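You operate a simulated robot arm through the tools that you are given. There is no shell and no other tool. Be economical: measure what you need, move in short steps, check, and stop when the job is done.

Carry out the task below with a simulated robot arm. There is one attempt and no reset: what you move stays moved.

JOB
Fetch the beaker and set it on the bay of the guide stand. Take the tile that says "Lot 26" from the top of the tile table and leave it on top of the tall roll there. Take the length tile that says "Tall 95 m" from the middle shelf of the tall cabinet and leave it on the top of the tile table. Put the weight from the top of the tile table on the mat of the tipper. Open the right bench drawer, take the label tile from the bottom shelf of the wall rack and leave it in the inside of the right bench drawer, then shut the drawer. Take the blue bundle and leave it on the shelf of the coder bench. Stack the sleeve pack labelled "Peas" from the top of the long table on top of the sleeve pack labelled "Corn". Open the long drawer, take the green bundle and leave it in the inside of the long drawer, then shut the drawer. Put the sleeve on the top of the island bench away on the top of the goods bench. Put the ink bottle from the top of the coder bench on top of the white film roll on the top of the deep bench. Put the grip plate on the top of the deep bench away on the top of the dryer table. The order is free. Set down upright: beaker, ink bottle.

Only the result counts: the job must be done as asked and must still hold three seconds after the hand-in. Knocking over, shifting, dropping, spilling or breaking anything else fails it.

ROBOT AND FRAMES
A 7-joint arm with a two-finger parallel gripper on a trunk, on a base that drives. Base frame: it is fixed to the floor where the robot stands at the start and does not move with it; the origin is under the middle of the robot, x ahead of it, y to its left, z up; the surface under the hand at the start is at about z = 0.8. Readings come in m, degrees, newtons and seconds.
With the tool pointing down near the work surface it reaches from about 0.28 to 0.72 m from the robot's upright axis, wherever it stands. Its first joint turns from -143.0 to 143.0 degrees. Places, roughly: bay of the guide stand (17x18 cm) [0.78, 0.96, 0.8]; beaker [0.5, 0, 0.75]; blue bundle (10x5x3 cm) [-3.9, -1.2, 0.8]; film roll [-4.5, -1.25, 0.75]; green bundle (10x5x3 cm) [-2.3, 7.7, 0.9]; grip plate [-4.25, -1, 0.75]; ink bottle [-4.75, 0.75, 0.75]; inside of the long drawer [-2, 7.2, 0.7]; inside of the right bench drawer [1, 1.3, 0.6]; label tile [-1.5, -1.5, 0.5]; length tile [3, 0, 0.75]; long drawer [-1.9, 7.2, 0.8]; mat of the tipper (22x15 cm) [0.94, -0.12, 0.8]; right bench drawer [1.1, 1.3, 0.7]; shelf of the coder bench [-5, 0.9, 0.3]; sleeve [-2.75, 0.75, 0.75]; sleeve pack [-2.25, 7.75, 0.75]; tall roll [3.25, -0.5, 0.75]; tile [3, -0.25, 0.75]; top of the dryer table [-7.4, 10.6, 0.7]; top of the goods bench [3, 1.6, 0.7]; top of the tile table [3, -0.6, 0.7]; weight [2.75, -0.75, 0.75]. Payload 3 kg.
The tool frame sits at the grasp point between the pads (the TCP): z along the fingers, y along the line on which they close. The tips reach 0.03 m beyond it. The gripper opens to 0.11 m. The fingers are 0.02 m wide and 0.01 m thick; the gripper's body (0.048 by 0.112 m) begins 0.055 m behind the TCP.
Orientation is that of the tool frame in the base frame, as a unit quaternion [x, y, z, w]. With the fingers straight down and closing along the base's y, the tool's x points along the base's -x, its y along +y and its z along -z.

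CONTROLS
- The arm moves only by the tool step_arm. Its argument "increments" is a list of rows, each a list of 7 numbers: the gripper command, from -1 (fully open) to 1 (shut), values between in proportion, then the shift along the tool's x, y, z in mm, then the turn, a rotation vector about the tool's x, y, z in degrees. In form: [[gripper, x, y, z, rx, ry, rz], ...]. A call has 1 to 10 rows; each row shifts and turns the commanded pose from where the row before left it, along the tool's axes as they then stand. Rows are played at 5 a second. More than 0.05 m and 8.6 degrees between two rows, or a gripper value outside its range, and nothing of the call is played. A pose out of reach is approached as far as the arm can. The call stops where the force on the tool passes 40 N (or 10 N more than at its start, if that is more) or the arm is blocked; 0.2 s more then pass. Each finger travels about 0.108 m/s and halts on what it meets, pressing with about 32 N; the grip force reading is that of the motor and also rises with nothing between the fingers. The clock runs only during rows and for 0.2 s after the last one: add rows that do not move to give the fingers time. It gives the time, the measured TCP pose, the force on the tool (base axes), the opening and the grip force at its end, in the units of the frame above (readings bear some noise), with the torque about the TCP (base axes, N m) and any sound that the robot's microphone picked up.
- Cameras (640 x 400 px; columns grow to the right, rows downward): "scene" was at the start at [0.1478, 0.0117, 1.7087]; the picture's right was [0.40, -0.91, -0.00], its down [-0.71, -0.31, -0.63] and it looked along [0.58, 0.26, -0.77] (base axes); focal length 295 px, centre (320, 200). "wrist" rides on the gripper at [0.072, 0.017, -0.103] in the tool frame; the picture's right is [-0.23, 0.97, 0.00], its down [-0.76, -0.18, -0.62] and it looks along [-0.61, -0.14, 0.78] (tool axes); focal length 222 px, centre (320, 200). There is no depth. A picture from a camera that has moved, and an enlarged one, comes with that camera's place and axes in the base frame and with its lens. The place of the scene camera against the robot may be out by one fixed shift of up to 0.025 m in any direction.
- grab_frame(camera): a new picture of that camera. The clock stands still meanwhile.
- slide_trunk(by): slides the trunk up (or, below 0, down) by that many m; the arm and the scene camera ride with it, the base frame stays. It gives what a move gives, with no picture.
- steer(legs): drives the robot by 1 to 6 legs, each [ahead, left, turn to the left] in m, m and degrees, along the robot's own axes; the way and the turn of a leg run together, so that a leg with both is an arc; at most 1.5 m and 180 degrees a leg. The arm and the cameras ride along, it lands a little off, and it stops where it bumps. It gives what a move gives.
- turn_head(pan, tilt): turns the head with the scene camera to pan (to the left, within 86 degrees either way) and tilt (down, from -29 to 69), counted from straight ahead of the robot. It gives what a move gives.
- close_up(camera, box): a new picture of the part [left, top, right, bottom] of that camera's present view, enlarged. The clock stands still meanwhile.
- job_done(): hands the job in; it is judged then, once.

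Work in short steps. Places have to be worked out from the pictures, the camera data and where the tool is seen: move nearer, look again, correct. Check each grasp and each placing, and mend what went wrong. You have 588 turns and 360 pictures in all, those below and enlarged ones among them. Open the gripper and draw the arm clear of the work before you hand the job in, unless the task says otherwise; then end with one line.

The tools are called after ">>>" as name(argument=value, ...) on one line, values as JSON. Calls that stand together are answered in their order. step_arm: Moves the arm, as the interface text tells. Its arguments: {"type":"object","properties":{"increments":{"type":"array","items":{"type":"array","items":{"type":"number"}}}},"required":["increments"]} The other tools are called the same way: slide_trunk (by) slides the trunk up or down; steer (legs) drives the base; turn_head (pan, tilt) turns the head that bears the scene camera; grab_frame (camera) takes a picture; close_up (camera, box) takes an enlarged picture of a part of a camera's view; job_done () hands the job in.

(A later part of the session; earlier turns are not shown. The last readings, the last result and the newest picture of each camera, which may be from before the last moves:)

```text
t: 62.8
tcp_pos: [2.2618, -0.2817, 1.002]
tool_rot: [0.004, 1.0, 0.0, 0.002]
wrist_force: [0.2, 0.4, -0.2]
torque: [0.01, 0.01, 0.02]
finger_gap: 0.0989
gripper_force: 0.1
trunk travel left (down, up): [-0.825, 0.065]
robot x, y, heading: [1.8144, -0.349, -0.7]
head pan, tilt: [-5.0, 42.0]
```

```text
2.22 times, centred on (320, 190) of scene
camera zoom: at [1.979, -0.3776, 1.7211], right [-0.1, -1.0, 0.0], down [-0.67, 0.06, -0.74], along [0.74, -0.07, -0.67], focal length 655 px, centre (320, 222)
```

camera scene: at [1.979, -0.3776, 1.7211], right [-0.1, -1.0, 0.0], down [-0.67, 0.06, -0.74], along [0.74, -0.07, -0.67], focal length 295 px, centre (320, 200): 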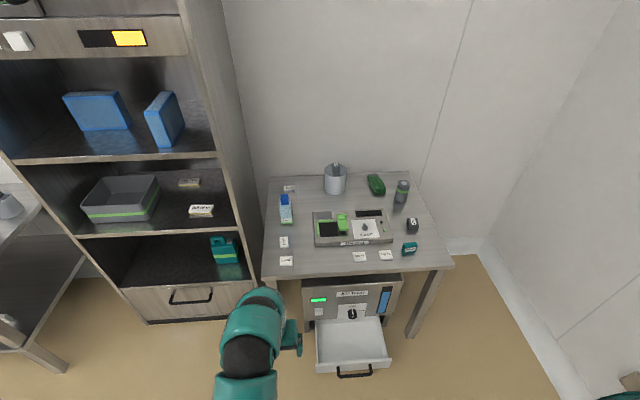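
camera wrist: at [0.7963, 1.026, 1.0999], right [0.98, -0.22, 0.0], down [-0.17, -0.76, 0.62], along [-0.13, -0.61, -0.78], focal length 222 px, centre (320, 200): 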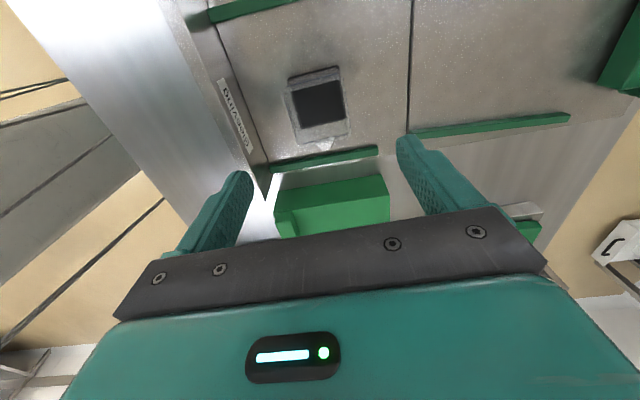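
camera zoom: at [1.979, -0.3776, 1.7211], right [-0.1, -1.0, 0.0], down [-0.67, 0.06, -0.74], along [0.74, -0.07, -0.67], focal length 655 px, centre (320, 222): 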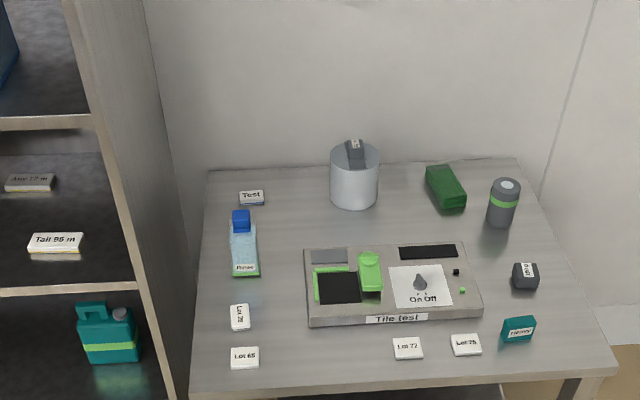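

Tray occupies y −0.41…−0.72 out to x≈2.37; the roll is near (3.13, −0.56), far in. To judge how close my base can go I turn the wrist camera to look back at the robot.

>>> step_arm(increments=[[-0.8, -30, 0, 0, 0, 0, 8.5], [-0.8, -30, 0, 0, 0, 0, 8.5], [-0.8, 0, 0, 0, 0, 0, 8.5], [-0.8, 0, 0, 0, 0, 0, 8.5], [-0.8, 0, 0, 0, 0, 0, 8.5], [-0.8, 0, 0, 0, 0, 0, 8.5], [-0.8, 0, 0, 0, 0, 0, 8.5], [-0.8, 0, 0, 0, 0, 0, 8.5], [-0.8, 0, 0, 0, 0, 0, 8.5], [-0.8, 0, 0, 0, 0, 0, 8.5]])

>>> step_arm(increments=[[-0.8, 0, 0, 0, 0, 0, 8.5], [-0.8, 0, 0, 0, 0, 0, 8.5], [-0.8, 0, 0, 0, 0, 0, 8.5], [-0.8, 0, 0, 0, 0, 0, 8.5], [-0.8, 0, 0, 0, 0, 0, 8.5], [-0.8, 0, 0, 0, 0, 0, 8.5]])

>>> grab_frame(camera="wrist")

>>> close_up(camera="scene", box=[265, 155, 345, 275])

```text
t: 65.0
tcp_pos: [2.321, -0.2872, 1.0025]
tool_rot: [0.681, 0.733, 0.002, 0.002]
wrist_force: [-0.3, -0.1, -0.4]
torque: [-0.01, 0.01, -0.01]
finger_gap: 0.0989
gripper_force: 0.0
trunk travel left (down, up): [-0.825, 0.065]
robot x, y, heading: [1.8192, -0.3469, -0.7]
head pan, tilt: [-5.0, 42.0]
```

```text
t: 66.4
tcp_pos: [2.3214, -0.2871, 1.0018]
tool_rot: [0.929, 0.369, 0.003, 0.002]
wrist_force: [-0.8, 0.3, 0.4]
torque: [0.05, -0.01, 0.02]
finger_gap: 0.099
gripper_force: 0.0
trunk travel left (down, up): [-0.825, 0.065]
robot x, y, heading: [1.8175, -0.3474, -0.7]
head pan, tilt: [-5.0, 42.0]
```

```text
326 pictures are left
camera wrist: at [2.3849, -0.2491, 1.1061], right [0.5, -0.86, 0.0], down [-0.68, -0.39, 0.62], along [-0.53, -0.31, -0.79], focal length 222 px, centre (320, 200)
```

wrist: 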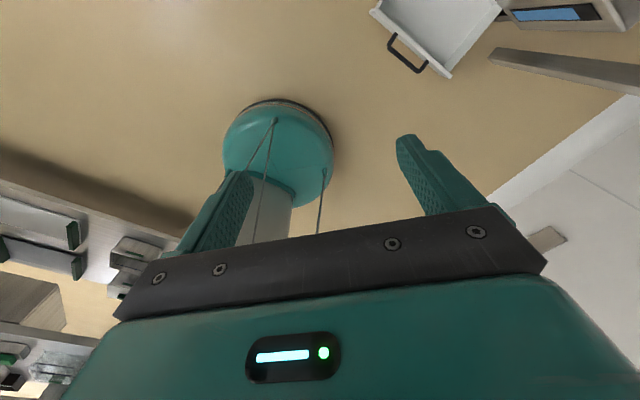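

```text
3.33 times, centred on (305, 215) of scene
camera zoom: at [1.979, -0.3778, 1.721], right [-0.1, -1.0, 0.0], down [-0.67, 0.07, -0.74], along [0.74, -0.07, -0.67], focal length 983 px, centre (370, 150)
```

zoom: 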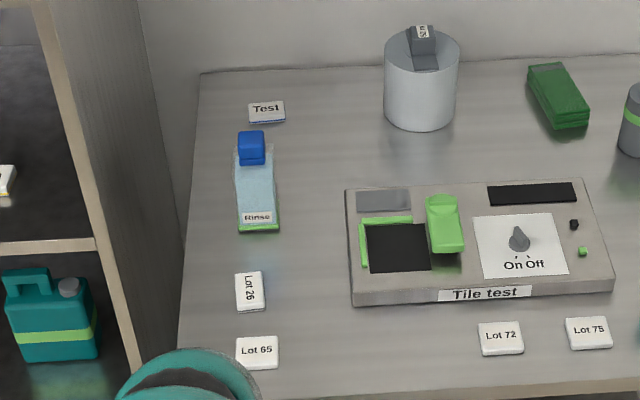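

Lot 26 tile found (near (2.78, −0.29)). The base is a round foot of ≈0.26 m radius. I look closely at the tall roll's top.

>>> close_up(camera="scene", box=[310, 150, 420, 210])

>>> close_up(camera="scene", box=[350, 210, 460, 270])

```text
5.82 times, centred on (365, 180) of scene
camera zoom: at [1.979, -0.3778, 1.721], right [-0.1, -1.0, 0.0], down [-0.67, 0.07, -0.74], along [0.74, -0.07, -0.67], focal length 1716 px, centre (58, 316)
```

zoom: 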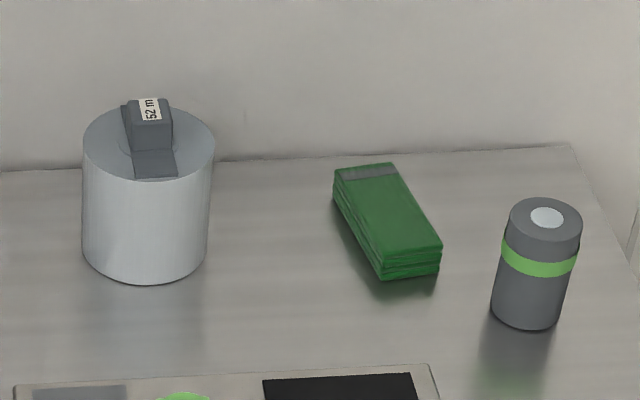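

```text
5.82 times, centred on (405, 240) of scene
camera zoom: at [1.979, -0.3778, 1.721], right [-0.1, -1.0, 0.0], down [-0.67, 0.07, -0.74], along [0.74, -0.07, -0.67], focal length 1716 px, centre (-174, -33)
```

zoom: 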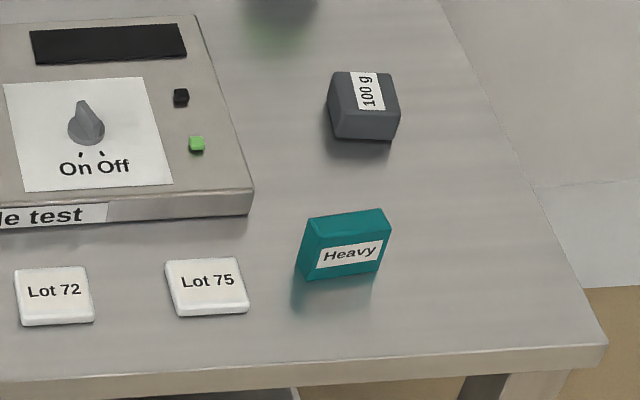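

The weight is the "100 g" block; roll carries a bar with a "52 m" block. Reach to the roll needs a tilted tool, so I'll pick the tile with the tool tilted forward. First I unwind the gripper and drive to about (2.2, −0.1).

>>> step_arm(increments=[[-0.8, 0, 0, 0, 0, 0, -8.5], [-0.8, 0, 0, 0, 0, 0, -8.5], [-0.8, 0, 0, 0, 0, 0, -8.5], [-0.8, 0, 0, 0, 0, 0, -8.5], [-0.8, 0, 0, 0, 0, 0, -8.5], [-0.8, 0, 0, 0, 0, 0, -8.5], [-0.8, 0, 0, 0, 0, 0, -8.5], [-0.8, 0, 0, 0, 0, 0, -8.5], [-0.8, 0, 0, 0, 0, 0, -8.5], [-0.8, 0, 0, 0, 0, 0, -8.5]])

>>> step_arm(increments=[[-0.8, 0, 0, 0, 0, 0, -8.5], [-0.8, 0, 0, 0, 0, 0, -8.5], [-0.8, 0, 0, 0, 0, 0, -8.5], [-0.8, 0, 0, 0, 0, 0, -8.5], [-0.8, 0, 0, 0, 0, 0, -8.5], [-0.8, 0, 0, 0, 0, 0, -8.5]])

>>> steer(legs=[[0.36, 0.25, 0.7]])

>>> step_arm(increments=[[-0.8, 0, 0, 0, 0, -8, 0], [-0.8, 0, 0, 0, 0, -8, 0], [-0.8, 0, 0, 0, 0, -8, 0], [-0.8, 0, 0, 0, 0, -8, 0], [-0.8, 0, 0, 0, 0, -8, 0]])

>>> grab_frame(camera="wrist")

```text
t: 68.6
tcp_pos: [2.3223, -0.2863, 1.0026]
tool_rot: [0.434, 0.901, 0.002, 0.002]
wrist_force: [-0.3, -0.5, 0.3]
torque: [-0.02, 0.05, -0.02]
finger_gap: 0.099
gripper_force: 0.1
trunk travel left (down, up): [-0.825, 0.065]
robot x, y, heading: [1.8174, -0.3522, -0.6]
head pan, tilt: [-5.0, 42.0]
```

```text
t: 70.0
tcp_pos: [2.3214, -0.2874, 1.0018]
tool_rot: [0.004, 1.0, 0.0, 0.002]
wrist_force: [0.3, -0.6, -0.3]
torque: [0.0, 0.0, 0.05]
finger_gap: 0.099
gripper_force: 0.0
trunk travel left (down, up): [-0.825, 0.065]
robot x, y, heading: [1.8174, -0.3491, -0.4]
head pan, tilt: [-5.0, 42.0]
```

```text
t: 72.7
tcp_pos: [2.6889, -0.0323, 1.0019]
tool_rot: [-0.004, 1.0, 0.001, 0.002]
wrist_force: [-0.7, -0.3, 0.0]
torque: [-0.04, 0.01, -0.02]
finger_gap: 0.099
gripper_force: 0.0
trunk travel left (down, up): [-0.825, 0.065]
robot x, y, heading: [2.1893, -0.1075, 0.5]
head pan, tilt: [-5.0, 42.0]
```

```text
t: 73.9
tcp_pos: [2.6871, -0.0334, 1.0037]
tool_rot: [-0.003, 0.938, 0.001, 0.346]
wrist_force: [0.4, 0.1, 0.0]
torque: [-0.01, 0.01, -0.04]
finger_gap: 0.0988
gripper_force: 0.2
trunk travel left (down, up): [-0.825, 0.065]
robot x, y, heading: [2.1841, -0.1037, 0.5]
head pan, tilt: [-5.0, 42.0]
```

```text
322 pictures are left
camera wrist: at [2.5646, -0.0159, 1.0352], right [0.16, 0.97, 0.15], down [0.18, -0.18, 0.97], along [0.97, -0.13, -0.2], focal length 222 px, centre (320, 200)
```

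wrist: 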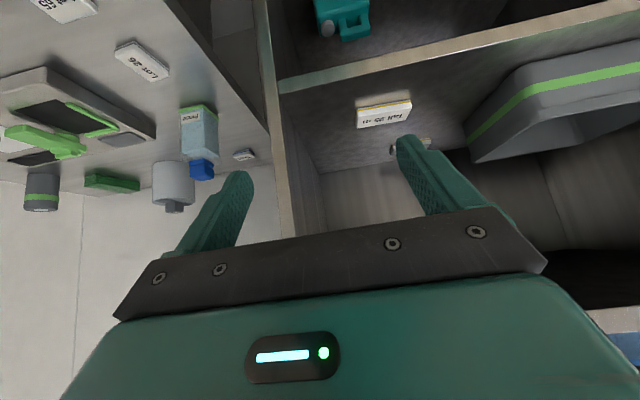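

Tile Lot 26 read clearly at about (2.79, −0.27). I move the tilted hand toward a hover above it.

>>> step_arm(increments=[[-0.8, 5.5, -40, 27, 0, 0, 0], [-0.8, 5.5, -40, 27, 0, 0, 0], [-0.8, 5.5, -40, 27, 0, 0, 0], [-0.8, 5.5, -40, 27, 0, 0, 0], [-0.8, 5.5, -40, 27, 0, 0, 0], [-0.8, 5.5, -40, 27, 0, 0, 0], [-0.8, 0, 0, 0, 0, 0, 0]])

>>> grab_frame(camera="wrist")

```text
t: 75.5
tcp_pos: [2.7694, -0.2723, 0.8588]
tool_rot: [-0.004, 0.938, 0.002, 0.345]
wrist_force: [-0.5, 0.0, 0.5]
torque: [-0.02, 0.0, 0.02]
finger_gap: 0.0991
gripper_force: 0.0
trunk travel left (down, up): [-0.825, 0.065]
robot x, y, heading: [2.1862, -0.1042, 0.8]
head pan, tilt: [-5.0, 42.0]
```

```text
321 pictures are left
camera wrist: at [2.6473, -0.2565, 0.8906], right [0.16, 0.98, 0.15], down [0.18, -0.18, 0.97], along [0.97, -0.13, -0.2], focal length 222 px, centre (320, 200)
```

wrist: 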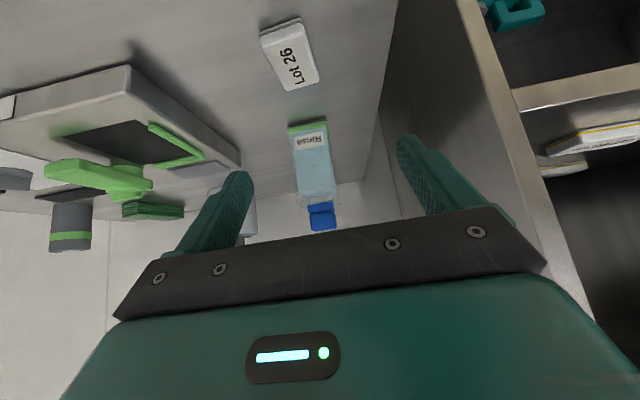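

Tile centre ≈(2.80, −0.281), about aligned. I go down to near tip height 0.77 and check.

>>> step_arm(increments=[[-0.8, 17, -5, 29, 0, 0, 0], [-0.8, 17, -4, 29, 0, 0, 0], [-0.8, 0, 0, 0, 0, 0, 0]])

>>> grab_frame(camera="wrist")

```text
t: 76.3
tcp_pos: [2.78, -0.2818, 0.791]
tool_rot: [-0.004, 0.939, 0.001, 0.345]
wrist_force: [1.0, -0.3, 0.0]
torque: [-0.01, 0.03, -0.02]
finger_gap: 0.0987
gripper_force: 0.1
trunk travel left (down, up): [-0.825, 0.065]
robot x, y, heading: [2.1867, -0.1039, 0.6]
head pan, tilt: [-5.0, 42.0]
```

```text
320 pictures are left
camera wrist: at [2.6577, -0.2652, 0.823], right [0.17, 0.98, 0.15], down [0.18, -0.18, 0.97], along [0.97, -0.13, -0.2], focal length 222 px, centre (320, 200)
```

wrist: 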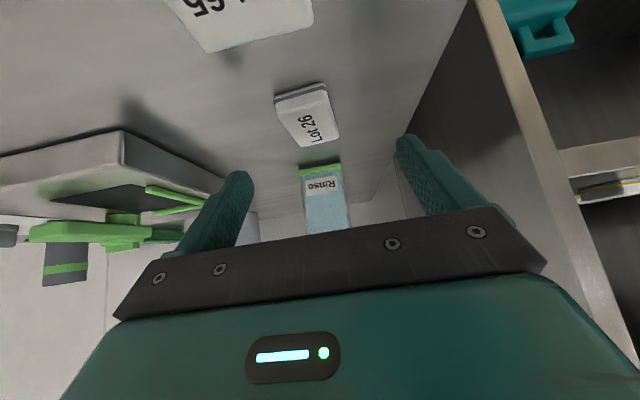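

Tile top triangulates to z≈0.726, centre (2.807, −0.284). I go down in small rows, watching force.

>>> step_arm(increments=[[-0.8, 10, -2, 17, 0, 0, 0], [-0.8, 6, 0, 10, 0, 0, 0], [-0.8, 0, 0, 0, 0, 0, 0]])

>>> step_arm(increments=[[-0.8, 3, 0, 5, 0, 0, 0], [-0.8, 0, 0, 0, 0, 0, 0]])

>>> grab_frame(camera="wrist")

```text
t: 77.1
tcp_pos: [2.7882, -0.2833, 0.7605]
tool_rot: [-0.004, 0.939, 0.001, 0.345]
wrist_force: [-0.6, -0.4, -1.2]
torque: [0.03, -0.01, -0.01]
finger_gap: 0.0989
gripper_force: 0.0
trunk travel left (down, up): [-0.825, 0.065]
robot x, y, heading: [2.1884, -0.1068, 0.5]
head pan, tilt: [-5.0, 42.0]
```

```text
t: 77.7
tcp_pos: [2.7881, -0.2826, 0.7551]
tool_rot: [-0.004, 0.938, 0.002, 0.345]
wrist_force: [0.6, -0.5, 0.3]
torque: [0.0, 0.03, 0.02]
finger_gap: 0.0992
gripper_force: 0.1
trunk travel left (down, up): [-0.825, 0.065]
robot x, y, heading: [2.1854, -0.1042, 0.5]
head pan, tilt: [-5.0, 42.0]
```

```text
319 pictures are left
camera wrist: at [2.666, -0.2657, 0.787], right [0.16, 0.98, 0.15], down [0.18, -0.18, 0.97], along [0.97, -0.13, -0.2], focal length 222 px, centre (320, 200)
```

wrist: 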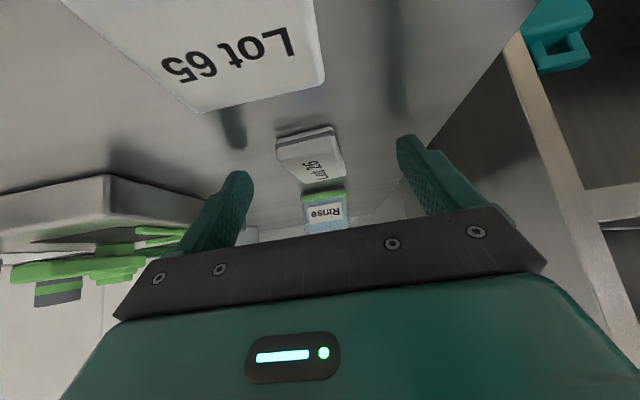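

Tile is at the fingertip line. A few more mm down.

>>> step_arm(increments=[[-0.8, 3, 0, 4, 0, 0, 0], [-0.8, 0, 0, 0, 0, 0, 0]])

>>> step_arm(increments=[[-0.8, 2.5, 0, 3, 0, 0, 0], [-0.8, 0, 0, 0, 0, 0, 0]])

>>> step_arm(increments=[[-0.8, 2.5, 0, 3, 0, 0, 0], [-0.8, 0, 0, 0, 0, 0, 0]])

>>> grab_frame(camera="wrist")

```text
t: 78.3
tcp_pos: [2.7884, -0.283, 0.7498]
tool_rot: [-0.004, 0.939, 0.001, 0.345]
wrist_force: [-0.1, 0.0, -0.2]
torque: [0.0, -0.04, -0.02]
finger_gap: 0.0989
gripper_force: 0.1
trunk travel left (down, up): [-0.825, 0.065]
robot x, y, heading: [2.1838, -0.1015, 0.5]
head pan, tilt: [-5.0, 42.0]
```

```text
t: 78.9
tcp_pos: [2.79, -0.2826, 0.7498]
tool_rot: [-0.004, 0.938, 0.002, 0.348]
wrist_force: [-6.3, -1.0, 21.9]
torque: [0.69, -0.06, 0.45]
finger_gap: 0.099
gripper_force: 0.1
trunk travel left (down, up): [-0.825, 0.065]
robot x, y, heading: [2.1847, -0.1084, 0.5]
head pan, tilt: [-5.0, 42.0]
```

```text
t: 79.3
tcp_pos: [2.7917, -0.2831, 0.7481]
tool_rot: [-0.003, 0.936, 0.002, 0.352]
wrist_force: [-14.8, -1.1, 22.3]
torque: [1.14, 0.15, 0.82]
finger_gap: 0.0986
gripper_force: 0.0
trunk travel left (down, up): [-0.825, 0.065]
robot x, y, heading: [2.1844, -0.1051, 0.7]
head pan, tilt: [-5.0, 42.0]
stopped in row 2: the force on the tool passed its limit at 44 N (the readings are from after the stop); the commanded pose is now the measured one
```

```text
318 pictures are left
camera wrist: at [2.6679, -0.2664, 0.7792], right [0.16, 0.98, 0.15], down [0.16, -0.18, 0.97], along [0.97, -0.13, -0.19], focal length 222 px, centre (320, 200)
```

wrist: 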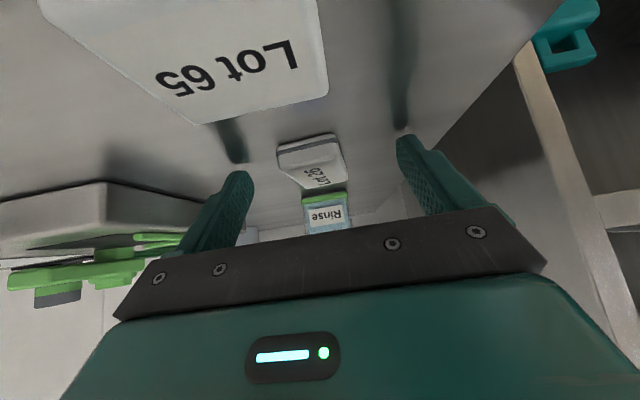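

Contact: table top is z≈0.72. I lift 4 mm and close on the tile.

>>> step_arm(increments=[[-0.8, -2, -3, -3, 0, -0.8, 0], [-0.3, 0, 0, 0, 0, 0, 0], [0.3, 0, 0, 0, 0, 0, 0], [1, 0, 0, 0, 0, 0, 0], [1, 0, 0, 0, 0, 0, 0], [1, 0, 0, 0, 0, 0, 0]])

>>> grab_frame(camera="wrist")

```text
t: 80.7
tcp_pos: [2.7906, -0.2858, 0.7494]
tool_rot: [-0.004, 0.935, 0.001, 0.355]
wrist_force: [0.7, -0.1, 0.9]
torque: [0.01, -0.02, 0.02]
finger_gap: 0.0346
gripper_force: 31.9
trunk travel left (down, up): [-0.825, 0.065]
robot x, y, heading: [2.188, -0.1052, 0.6]
head pan, tilt: [-5.0, 42.0]
```

```text
317 pictures are left
camera wrist: at [2.6682, -0.2695, 0.7784], right [0.16, 0.98, 0.15], down [0.16, -0.18, 0.97], along [0.97, -0.13, -0.18], focal length 222 px, centre (320, 200)
```

wrist: 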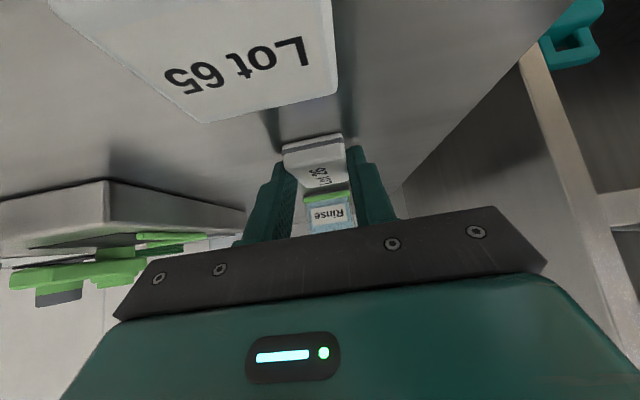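

Gripped (34.6 mm). Lift and draw back, then drive toward the stand spot left of the table.

>>> step_arm(increments=[[1, -20, 0, -22, 0, 0, 0], [1, -20, 0, -22, 0, 0, 0], [1, -20, 0, -22, 0, 0, 0], [1, -20, 0, -22, 0, 0, 0], [1, -20, 0, -22, 0, 0, 0], [1, 35, 0, -30, 0, 0, 0], [1, 35, 0, -30, 0, 0, 0]])

>>> grab_frame(camera="wrist")

>>> turn_head(pan=-20, tilt=55)

>>> grab_frame(camera="scene")

```text
t: 82.3
tcp_pos: [2.6957, -0.2899, 0.8961]
tool_rot: [-0.004, 0.935, 0.001, 0.356]
wrist_force: [0.5, 0.1, -0.4]
torque: [-0.01, 0.03, 0.01]
finger_gap: 0.0346
gripper_force: 31.8
trunk travel left (down, up): [-0.825, 0.065]
robot x, y, heading: [2.1877, -0.1043, 0.3]
head pan, tilt: [-5.0, 42.0]
```

```text
316 pictures are left
camera wrist: at [2.5723, -0.2726, 0.9255], right [0.16, 0.98, 0.15], down [0.16, -0.18, 0.97], along [0.97, -0.13, -0.18], focal length 222 px, centre (320, 200)
```

wrist: 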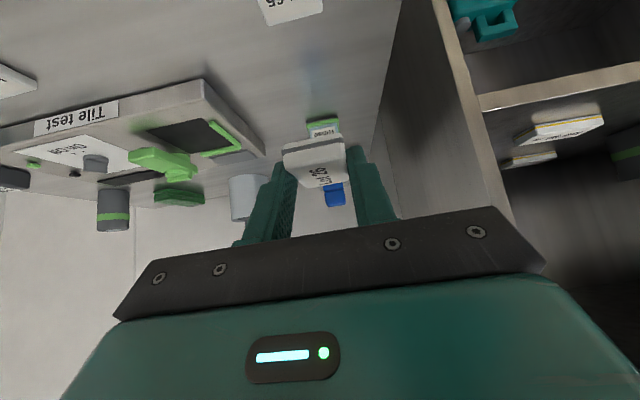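

```text
t: 83.1
tcp_pos: [2.697, -0.2883, 0.8958]
tool_rot: [-0.003, 0.935, 0.0, 0.356]
wrist_force: [0.6, -0.1, -0.5]
torque: [-0.02, 0.01, 0.01]
finger_gap: 0.0347
gripper_force: 32.1
trunk travel left (down, up): [-0.825, 0.065]
robot x, y, heading: [2.1882, -0.1033, 0.6]
head pan, tilt: [-20.0, 55.0]
```

```text
315 pictures are left
camera scene: at [2.3323, -0.1476, 1.7034], right [-0.33, -0.94, 0.0], down [-0.77, 0.27, -0.57], along [0.54, -0.19, -0.82], focal length 295 px, centre (320, 200)
```

scene: 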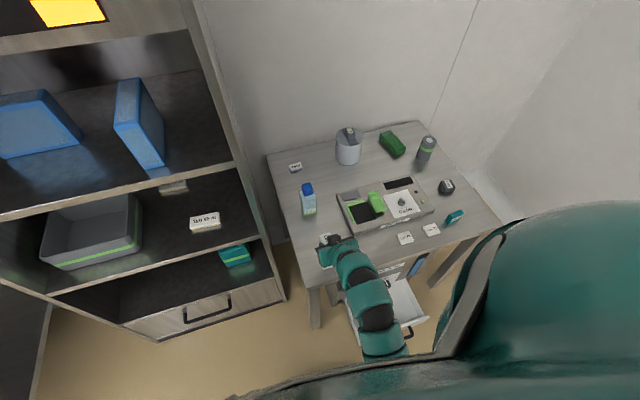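

Before driving I swing the hand to the right-front (yaw −45°) so that it clears the cabinet side.

>>> step_arm(increments=[[1, 7, -29, -29, 0, 0, 0], [1, 7, -29, -29, 0, 0, 0], [1, 7, -29, -29, 0, 0, 0], [1, 7, -29, -29, 0, 0, 0], [1, 7, -29, -29, 0, 0, 0], [1, 7, -29, -29, 0, 0, 0]])

>>> step_arm(increments=[[1, 0, 0, 0, 4.98, 0, 5.61], [1, 0, 0, 0, 4.98, 0, 5.61], [1, 0, 0, 0, 4.98, 0, 5.61], [1, 0, 0, 0, 4.98, 0, 5.61], [1, 0, 0, 0, 4.98, 0, 5.61], [1, 0, 0, 0, 4.98, 0, 5.61], [1, 0, 0, 0, 0, 0, 0]])

>>> grab_frame(camera="scene")

```text
t: 84.5
tcp_pos: [2.5999, -0.4574, 0.9334]
tool_rot: [-0.005, 0.935, 0.002, 0.356]
wrist_force: [0.9, -0.1, -1.3]
torque: [0.01, -0.01, -0.02]
finger_gap: 0.0346
gripper_force: 31.7
out of reach, approached as far as the arm can: row 2, 3, 4, 5, 6
trunk travel left (down, up): [-0.825, 0.065]
robot x, y, heading: [2.1857, -0.1084, 0.5]
head pan, tilt: [-20.0, 55.0]
```

```text
t: 86.1
tcp_pos: [2.6088, -0.4543, 0.9033]
tool_rot: [0.355, 0.864, -0.135, 0.33]
wrist_force: [0.4, -0.4, -0.5]
torque: [0.01, 0.01, 0.02]
finger_gap: 0.0345
gripper_force: 31.9
out of reach, approached as far as the arm can: row 1, 2, 3
trunk travel left (down, up): [-0.825, 0.065]
robot x, y, heading: [2.1859, -0.1088, 0.5]
head pan, tilt: [-20.0, 55.0]
```

```text
314 pictures are left
camera scene: at [2.3322, -0.1478, 1.7033], right [-0.33, -0.94, 0.0], down [-0.77, 0.27, -0.57], along [0.54, -0.19, -0.82], focal length 295 px, centre (320, 200)
```

scene: 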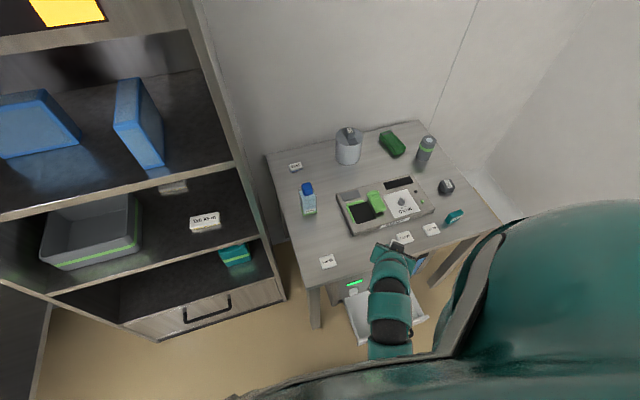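

The rinse bottle (top ≈0.91) lies on the path, so I raise the trunk 0.06 and shift the hand sideways before driving.

>>> slide_trunk(by=0.06)

>>> step_arm(increments=[[1, -3, -39, 2, 0, 0, 0], [1, -3, -39, 2, 0, 0, 0], [1, -3, -39, 2, 0, 0, 0], [1, -3, -39, 2, 0, 0, 0]])

>>> steer(legs=[[0.34, 0.165, -0.5]])

>>> turn_head(pan=-45, tilt=50)

>>> grab_frame(camera="scene")

>>> grab_frame(camera="wrist")

```text
t: 87.1
tcp_pos: [2.6085, -0.4541, 0.9638]
tool_rot: [0.355, 0.864, -0.136, 0.329]
wrist_force: [-1.2, 0.6, -0.6]
torque: [0.0, 0.05, 0.05]
finger_gap: 0.0347
gripper_force: 31.9
trunk travel left (down, up): [-0.885, 0.005]
robot x, y, heading: [2.1869, -0.1021, 0.5]
head pan, tilt: [-20.0, 55.0]
```

```text
t: 88.1
tcp_pos: [2.5089, -0.5769, 0.9622]
tool_rot: [0.354, 0.865, -0.135, 0.33]
wrist_force: [1.2, 0.6, -0.1]
torque: [0.03, 0.01, 0.0]
finger_gap: 0.0349
gripper_force: 31.9
out of reach, approached as far as the arm can: row 2
trunk travel left (down, up): [-0.885, 0.005]
robot x, y, heading: [2.1853, -0.108, 0.5]
head pan, tilt: [-20.0, 55.0]
```

```text
t: 90.5
tcp_pos: [2.849, -0.4161, 0.9629]
tool_rot: [0.359, 0.863, -0.137, 0.329]
wrist_force: [0.6, 0.8, -1.0]
torque: [-0.02, 0.02, -0.01]
finger_gap: 0.0346
gripper_force: 31.8
trunk travel left (down, up): [-0.885, 0.005]
robot x, y, heading: [2.5346, 0.0571, -0.4]
head pan, tilt: [-20.0, 55.0]
```

```text
t: 91.4
tcp_pos: [2.849, -0.417, 0.9623]
tool_rot: [0.36, 0.862, -0.138, 0.328]
wrist_force: [-1.0, -0.7, -1.0]
torque: [0.01, 0.0, 0.01]
finger_gap: 0.0343
gripper_force: 31.9
trunk travel left (down, up): [-0.885, 0.005]
robot x, y, heading: [2.534, 0.056, -0.2]
head pan, tilt: [-45.0, 50.0]
```

```text
313 pictures are left
camera scene: at [2.665, -0.016, 1.7698], right [-0.71, -0.71, 0.0], down [-0.54, 0.54, -0.64], along [0.45, -0.46, -0.77], focal length 295 px, centre (320, 200)
```

scene: 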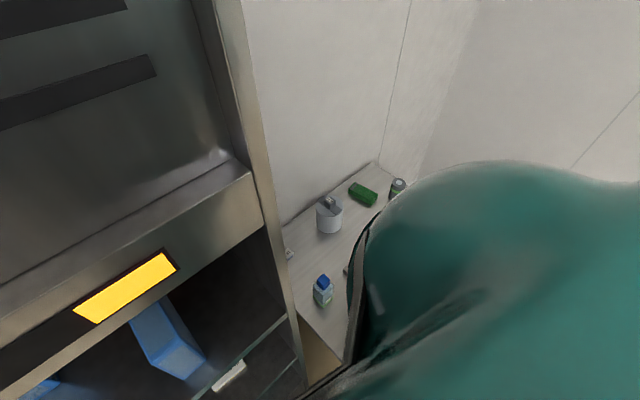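

```text
312 pictures are left
camera wrist: at [2.7736, -0.3175, 0.9915], right [0.81, 0.56, 0.15], down [-0.02, -0.23, 0.97], along [0.58, -0.79, -0.18], focal length 222 px, centre (320, 200)
```

wrist: 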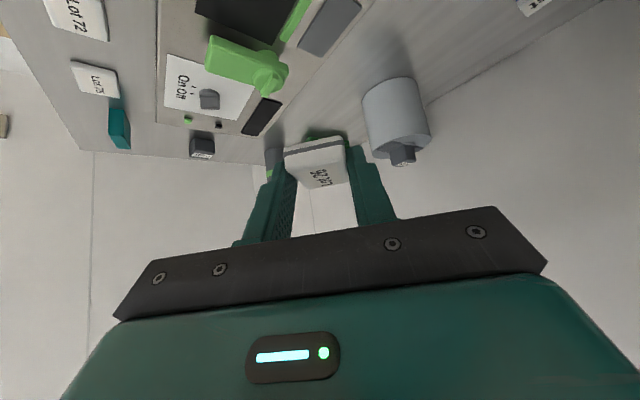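

Wrist view places the roll at about (3.15, −0.545), top z≈0.82. I zoom on its top.

>>> close_up(camera="wrist", box=[340, 60, 460, 190])

>>> close_up(camera="scene", box=[300, 180, 360, 250])

```text
3.08 times, centred on (400, 125) of wrist
camera zoom: at [2.7736, -0.3175, 0.9915], right [0.81, 0.56, 0.15], down [-0.02, -0.23, 0.97], along [0.58, -0.79, -0.18], focal length 684 px, centre (74, 431)
```

zoom: 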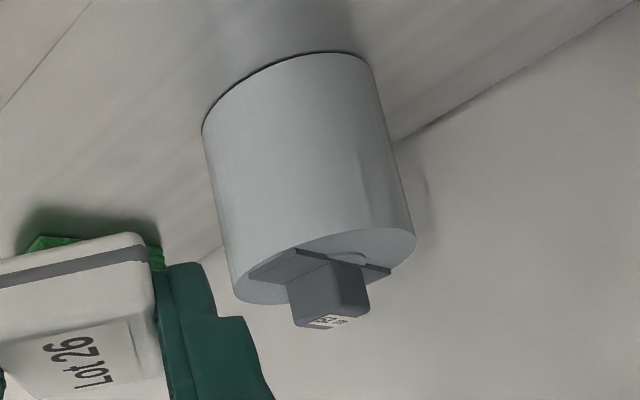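

```text
5.71 times, centred on (330, 215) of scene
camera zoom: at [2.665, -0.016, 1.7698], right [-0.71, -0.71, 0.0], down [-0.54, 0.54, -0.64], along [0.45, -0.46, -0.77], focal length 1685 px, centre (263, 114)
```

zoom: 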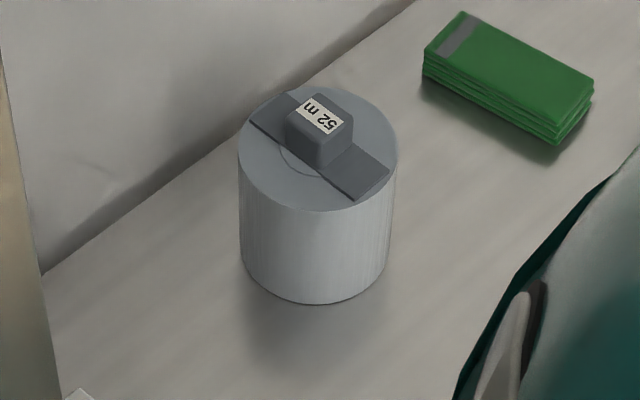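

The knob block sits centred on the roll; I'll lay the tile flat on top of it. I extend toward a hover over the roll.

>>> step_arm(increments=[[1, -25, 13, 27, 0, 0, 0], [1, -25, 13, 27, 0, 0, 0], [1, -25, 13, 27, 0, 0, 0], [1, -25, 13, 27, 0, 0, 0], [1, -25, 13, 27, 0, 0, 0], [1, 0, 0, 0, 0, 0, 0]])

>>> grab_frame(camera="wrist")

```text
t: 92.8
tcp_pos: [3.0253, -0.5046, 0.9453]
tool_rot: [0.36, 0.862, -0.137, 0.329]
wrist_force: [0.1, 0.2, -1.2]
torque: [0.01, -0.04, -0.01]
finger_gap: 0.0349
gripper_force: 31.8
trunk travel left (down, up): [-0.885, 0.005]
robot x, y, heading: [2.5364, 0.0587, -0.2]
head pan, tilt: [-45.0, 50.0]
```

```text
309 pictures are left
camera wrist: at [2.9501, -0.4054, 0.9749], right [0.81, 0.56, 0.15], down [-0.02, -0.23, 0.97], along [0.58, -0.79, -0.18], focal length 222 px, centre (320, 200)
```

wrist: 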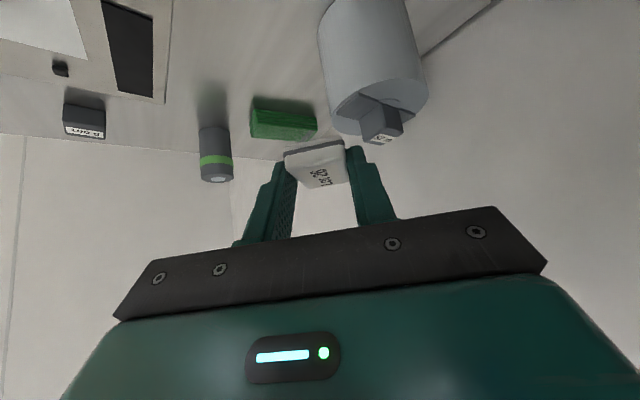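

Knob top triangulates at (3.165, −0.558, 0.864). I continue to a hover above it.

>>> step_arm(increments=[[1, -29, 19, 26, 0, 0, 0], [1, -29, 19, 26, 0, 0, 0], [1, -26, 19, 26, 0, 0, 0], [1, 0, 0, 0, 0, 0, 0]])

>>> grab_frame(camera="wrist")

>>> close_up(camera="scene", box=[260, 160, 400, 260])

```text
t: 93.8
tcp_pos: [3.1444, -0.5468, 0.9426]
tool_rot: [0.359, 0.863, -0.136, 0.329]
wrist_force: [-0.1, 0.0, 0.3]
torque: [-0.02, 0.02, 0.01]
finger_gap: 0.0346
gripper_force: 31.9
trunk travel left (down, up): [-0.885, 0.005]
robot x, y, heading: [2.5315, 0.0567, -0.2]
head pan, tilt: [-45.0, 50.0]
```

```text
308 pictures are left
camera wrist: at [3.0695, -0.4462, 0.9714], right [0.81, 0.56, 0.15], down [-0.02, -0.23, 0.97], along [0.58, -0.79, -0.18], focal length 222 px, centre (320, 200)
```

wrist: 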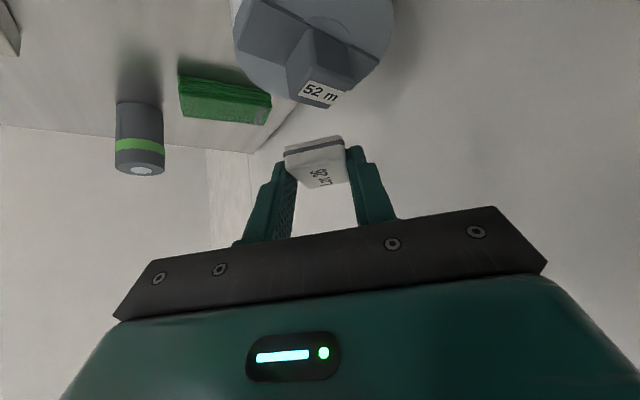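

```text
4.00 times, centred on (330, 210) of scene
camera zoom: at [2.6637, -0.0158, 1.7699], right [-0.71, -0.7, 0.0], down [-0.54, 0.54, -0.64], along [0.45, -0.46, -0.77], focal length 1180 px, centre (280, 160)
```

zoom: 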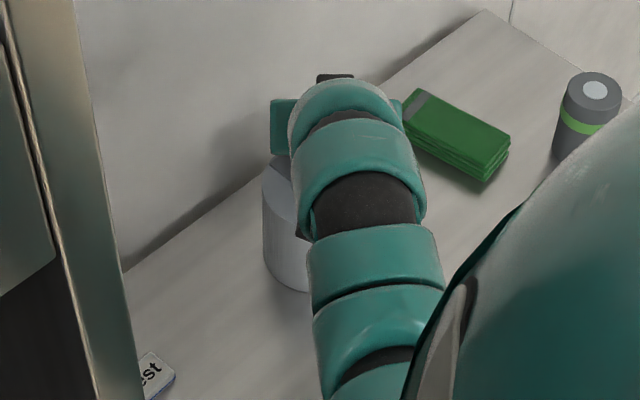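

Knob top ≈(3.172, −0.562). I adjust and lower 35 mm.

>>> step_arm(increments=[[1, 7, 4, 17, 0, 0, 0], [1, 7, 4, 17, 0, 0, 0], [1, 0, 0, 0, 0, 0, 0]])

>>> grab_frame(camera="wrist")

```text
t: 94.6
tcp_pos: [3.1587, -0.5484, 0.9061]
tool_rot: [0.36, 0.863, -0.137, 0.328]
wrist_force: [-0.1, -0.4, -0.1]
torque: [0.04, -0.01, -0.05]
finger_gap: 0.0346
gripper_force: 32.0
trunk travel left (down, up): [-0.885, 0.005]
robot x, y, heading: [2.5349, 0.057, -0.4]
head pan, tilt: [-45.0, 50.0]
```

```text
306 pictures are left
camera wrist: at [3.0836, -0.4475, 0.9358], right [0.81, 0.56, 0.15], down [-0.02, -0.24, 0.97], along [0.58, -0.79, -0.18], focal length 222 px, centre (320, 200)
```

wrist: 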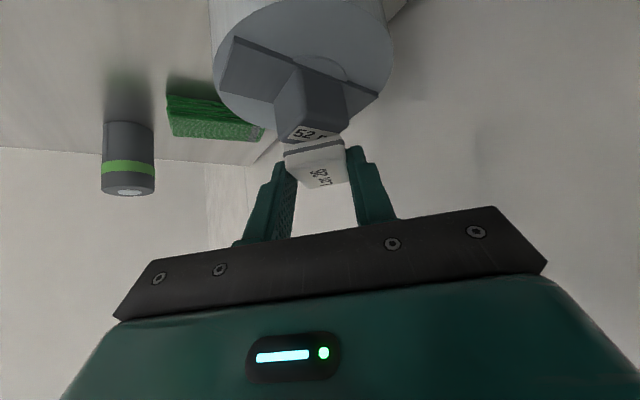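

Aligned laterally. I lower in 4 mm steps until contact.

>>> step_arm(increments=[[1, 2.7, 0, 3, 0, 0, 0], [1, 2.7, 0, 3, 0, 0, 0], [1, 0, 0, 0, 0, 0, 0]])

>>> step_arm(increments=[[1, 2.7, 0, 3, 0, 0, 0], [1, 0, 0, 0, 0, 0, 0]])

>>> grab_frame(camera="wrist")

```text
t: 95.4
tcp_pos: [3.1597, -0.547, 0.8998]
tool_rot: [0.36, 0.863, -0.137, 0.328]
wrist_force: [0.1, -0.2, -0.2]
torque: [0.03, -0.02, -0.02]
finger_gap: 0.0344
gripper_force: 32.6
trunk travel left (down, up): [-0.885, 0.005]
robot x, y, heading: [2.5342, 0.0573, -0.1]
head pan, tilt: [-45.0, 50.0]
```

```text
t: 96.0
tcp_pos: [3.1588, -0.5468, 0.8986]
tool_rot: [0.36, 0.861, -0.138, 0.331]
wrist_force: [2.8, -2.4, 12.1]
torque: [-0.21, -0.12, -0.07]
finger_gap: 0.0346
gripper_force: 32.0
trunk travel left (down, up): [-0.885, 0.005]
robot x, y, heading: [2.5315, 0.0607, -0.3]
head pan, tilt: [-45.0, 50.0]
```

```text
305 pictures are left
camera wrist: at [3.084, -0.4479, 0.9264], right [0.81, 0.57, 0.15], down [-0.02, -0.23, 0.97], along [0.59, -0.79, -0.17], focal length 222 px, centre (320, 200)
```

wrist: 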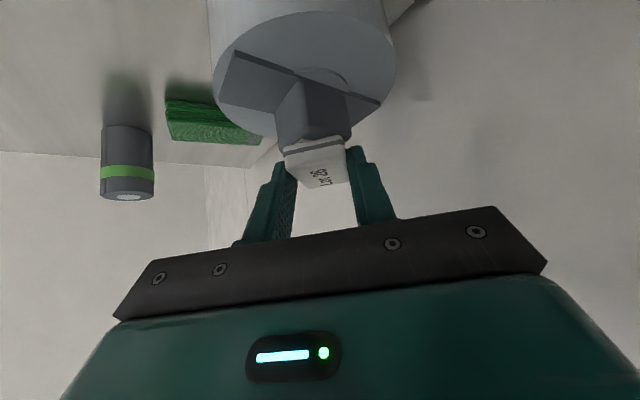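

Contact at z≈0.8986. To centre the tile better on the knob I lift slightly, shift 6 mm back toward me, and set down again.

>>> step_arm(increments=[[1, -3, 0, -4, 0, 0, 0], [1, 4.5, 0, -4, 0, 0, 0], [1, 2, 0, 2.5, 0, 0, 0], [1, 0, 0, 0, 0, 0, 0]])

>>> close_up(camera="wrist", box=[220, 60, 420, 210])

```text
t: 97.0
tcp_pos: [3.1534, -0.54, 0.8979]
tool_rot: [0.36, 0.862, -0.137, 0.328]
wrist_force: [-2.4, 3.0, 10.2]
torque: [-0.03, 0.0, 0.02]
finger_gap: 0.0347
gripper_force: 31.6
trunk travel left (down, up): [-0.885, 0.005]
robot x, y, heading: [2.5317, 0.0604, 0.0]
head pan, tilt: [-45.0, 50.0]
```

```text
2.67 times, centred on (320, 135) of wrist
camera zoom: at [3.0791, -0.4407, 0.9271], right [0.81, 0.57, 0.15], down [-0.02, -0.23, 0.97], along [0.59, -0.79, -0.18], focal length 592 px, centre (320, 373)
```

zoom: 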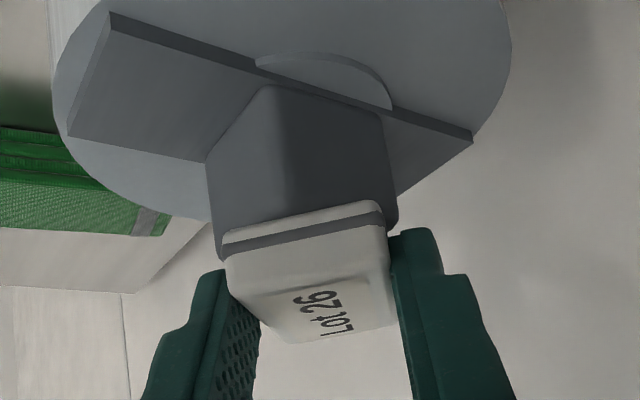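

The knob is at 45° and the tile is centred on it. I open and withdraw along the tool axis.

>>> step_arm(increments=[[1, -1, 0, -1, 0, 0, 0], [0.0, 0, 0, 0, 0, 0, 0], [-0.2, 0, 0, 0, 0, 0, 0], [-0.2, 0, 0, 0, 0, 0, 0], [-0.2, 0, 0, -10, 0, 0, 0], [-0.2, 0, 0, -30, 0, 0, 0], [-0.2, -10, 0, -30, 0, 0, 0], [-0.2, -10, 0, -30, 0, 0, 0]])

>>> grab_frame(camera="wrist")

```text
t: 98.8
tcp_pos: [3.1184, -0.5017, 0.9896]
tool_rot: [0.36, 0.862, -0.137, 0.329]
wrist_force: [-0.8, -1.3, -0.4]
torque: [0.02, 0.03, 0.0]
finger_gap: 0.0662
gripper_force: 0.0
trunk travel left (down, up): [-0.885, 0.005]
robot x, y, heading: [2.5334, 0.0558, -0.4]
head pan, tilt: [-45.0, 50.0]
```

```text
303 pictures are left
camera wrist: at [3.0423, -0.4028, 1.0182], right [0.81, 0.57, 0.15], down [-0.02, -0.23, 0.97], along [0.58, -0.79, -0.18], focal length 222 px, centre (320, 200)
```

wrist: 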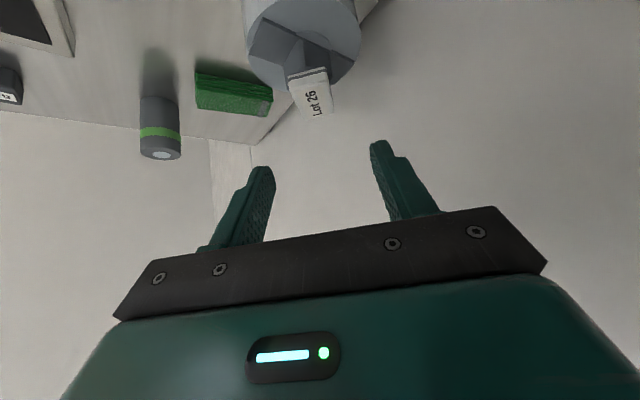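

Tile rests on the roll's knob. I retract the arm, back the robot off, and straighten the tool for the shelf tile.

>>> step_arm(increments=[[-0.8, 33, -22, -25, 0, 0, 0], [-0.8, 33, -22, -25, 0, 0, 0], [-0.8, 33, -22, -25, 0, 0, 0], [-0.8, 33, -22, -25, 0, 0, 0], [-0.8, 33, -22, -25, 0, 0, 0], [-0.8, 33, -22, -25, 0, 0, 0]])

>>> grab_frame(camera="scene")

>>> steer(legs=[[-0.3, 0, 0.3]])

>>> step_arm(increments=[[-0.8, 0, 15, 0, -4.98, 0, -5.61], [-0.8, 0, 15, 0, -4.98, 0, -5.61], [-0.8, 0, 15, 0, -4.98, 0, -5.61], [-0.8, 0, 15, 0, -4.98, 0, -5.61], [-0.8, 0, 15, 0, -4.98, 0, -5.61], [-0.8, 0, 15, 0, -4.98, 0, -5.61], [-0.8, 0, 0, 0, 0, 0, 0]])

```text
t: 100.2
tcp_pos: [2.8476, -0.4196, 0.9692]
tool_rot: [0.359, 0.863, -0.137, 0.328]
wrist_force: [-0.3, 0.3, 0.0]
torque: [-0.01, -0.03, -0.04]
finger_gap: 0.0992
gripper_force: 0.0
trunk travel left (down, up): [-0.885, 0.005]
robot x, y, heading: [2.5297, 0.0596, -0.3]
head pan, tilt: [-45.0, 50.0]
```

```text
302 pictures are left
camera scene: at [2.6641, -0.0147, 1.7699], right [-0.71, -0.7, 0.0], down [-0.54, 0.54, -0.64], along [0.45, -0.46, -0.77], focal length 295 px, centre (320, 200)
```

scene: 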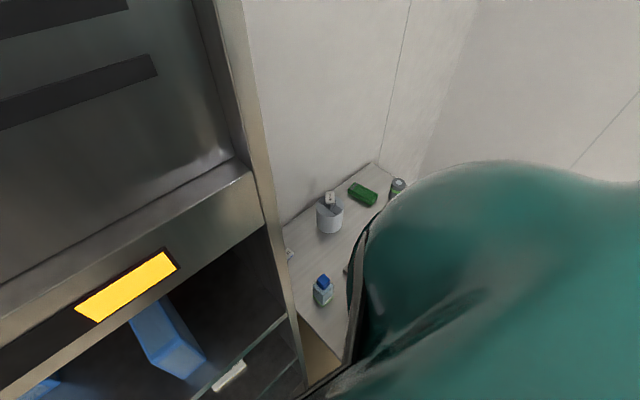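

```text
t: 102.2
tcp_pos: [2.5541, -0.4204, 0.9687]
tool_rot: [0.36, 0.862, -0.136, 0.329]
wrist_force: [-0.7, -0.6, -1.2]
torque: [-0.01, -0.03, 0.02]
finger_gap: 0.0992
gripper_force: 0.1
trunk travel left (down, up): [-0.885, 0.005]
robot x, y, heading: [2.2412, 0.0583, -0.2]
head pan, tilt: [-45.0, 50.0]
```

```text
t: 103.8
tcp_pos: [2.5933, -0.34, 0.9694]
tool_rot: [0.002, 0.935, -0.001, 0.356]
wrist_force: [-0.1, 0.9, 0.7]
torque: [-0.01, -0.01, -0.02]
finger_gap: 0.0991
gripper_force: 0.1
trunk travel left (down, up): [-0.885, 0.005]
robot x, y, heading: [2.2451, 0.0572, -0.3]
head pan, tilt: [-45.0, 50.0]
```

Now I swing the hand in front of the shelf tile.

>>> step_arm(increments=[[-0.8, -10, 41, 13, 0, 0, 0], [-0.8, -10, 41, 13, 0, 0, 0], [-0.8, -10, 41, 13, 0, 0, 0], [-0.8, -10, 41, 13, 0, 0, 0], [-0.8, -10, 41, 13, 0, 0, 0], [-0.8, -10, 41, 13, 0, 0, 0], [-0.8, -10, 41, 13, 0, 0, 0], [-0.8, -10, 41, 13, 0, 0, 0], [-0.8, -10, 41, 13, 0, 0, 0], [-0.8, -10, 41, 13, 0, 0, 0]])

>>> grab_frame(camera="wrist")

```text
t: 106.0
tcp_pos: [2.7443, 0.0596, 0.9259]
tool_rot: [0.002, 0.934, -0.003, 0.356]
wrist_force: [0.3, 0.1, 0.4]
torque: [0.01, -0.02, -0.02]
finger_gap: 0.0991
gripper_force: 0.1
out of reach, approached as far as the arm can: row 2, 3, 4
trunk travel left (down, up): [-0.885, 0.005]
robot x, y, heading: [2.2392, 0.057, -0.4]
head pan, tilt: [-45.0, 50.0]
```

```text
301 pictures are left
camera wrist: at [2.6213, 0.0769, 0.9541], right [0.17, 0.97, 0.15], down [0.15, -0.18, 0.97], along [0.97, -0.15, -0.18], focal length 222 px, centre (320, 200)
```

wrist: 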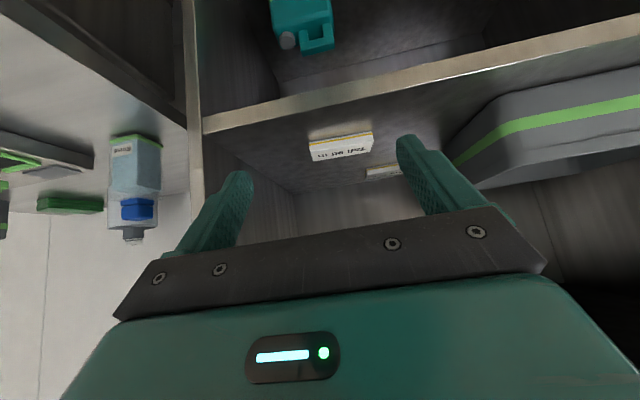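

The tile looks about 9 cm wide along y. I zoom to measure it.

>>> close_up(camera="wrist", box=[280, 110, 420, 200])

>>> turn_head(pan=0, tilt=58)

>>> grab_frame(camera="scene")

```text
4.44 times, centred on (350, 155) of wrist
camera zoom: at [2.6213, 0.0769, 0.9541], right [0.17, 0.97, 0.15], down [0.15, -0.18, 0.97], along [0.97, -0.15, -0.18], focal length 987 px, centre (187, 400)
```

zoom: 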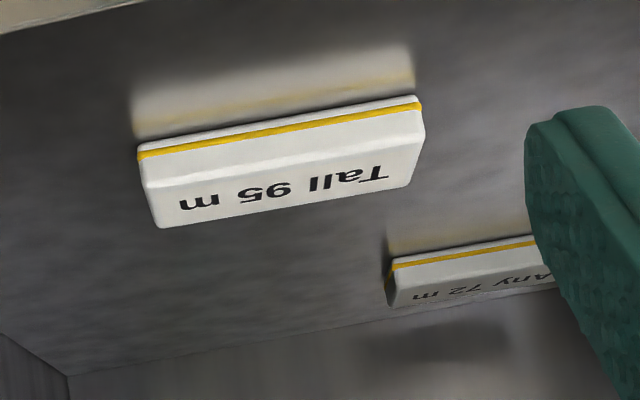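

```text
t: 107.1
tcp_pos: [2.7431, 0.0581, 0.9257]
tool_rot: [0.002, 0.935, -0.001, 0.356]
wrist_force: [-0.7, 0.2, 0.3]
torque: [0.04, -0.01, -0.01]
finger_gap: 0.0993
gripper_force: 0.0
trunk travel left (down, up): [-0.885, 0.005]
robot x, y, heading: [2.2403, 0.0617, -0.1]
head pan, tilt: [0.0, 58.0]
```

```text
299 pictures are left
camera scene: at [2.3871, 0.0392, 1.7596], right [-0.01, -1.0, 0.0], down [-0.85, 0.0, -0.53], along [0.53, 0.0, -0.85], focal length 295 px, centre (320, 200)
```

scene: 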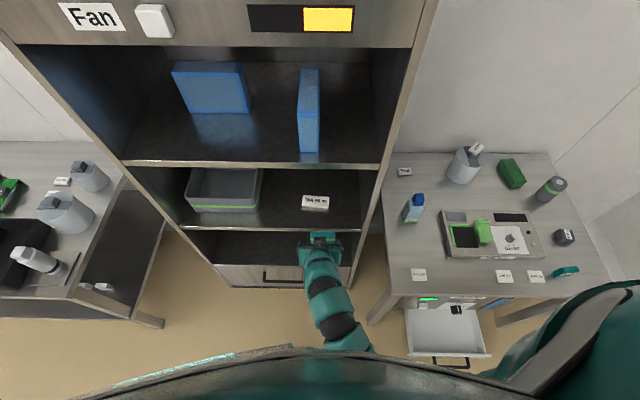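

Tile is ≈0.095×0.042 m, centre (2.96, 0.0715), yaw −3.5°. I open fully and move to a hover just above it with matching yaw.

>>> step_arm(increments=[[-1, 0, 0, 0, 2.3, 0, 2.6], [-1, -26, 3, 37, 0, 0, 0], [-1, -26, 3, 37, 0, 0, 0], [-1, -26, 3, 37, 0, 0, 0], [-1, -26, 13, 37, 0, 0, 0], [-1, 0, 0, 0, 0, 0, 0]])

>>> grab_frame(camera="wrist")

```text
t: 108.5
tcp_pos: [2.9249, 0.0699, 0.8837]
tool_rot: [0.031, 0.934, -0.012, 0.356]
wrist_force: [-0.1, -0.3, -0.3]
torque: [0.01, -0.04, 0.02]
finger_gap: 0.1098
gripper_force: 0.0
trunk travel left (down, up): [-0.885, 0.005]
robot x, y, heading: [2.2439, 0.0568, -0.1]
head pan, tilt: [0.0, 58.0]
```

```text
298 pictures are left
camera wrist: at [2.8029, 0.0954, 0.9129], right [0.23, 0.96, 0.15], down [0.14, -0.19, 0.97], along [0.96, -0.21, -0.18], focal length 222 px, centre (320, 200)
```

wrist: 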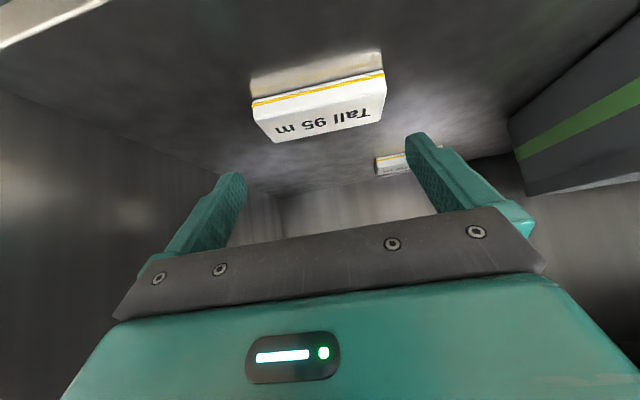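

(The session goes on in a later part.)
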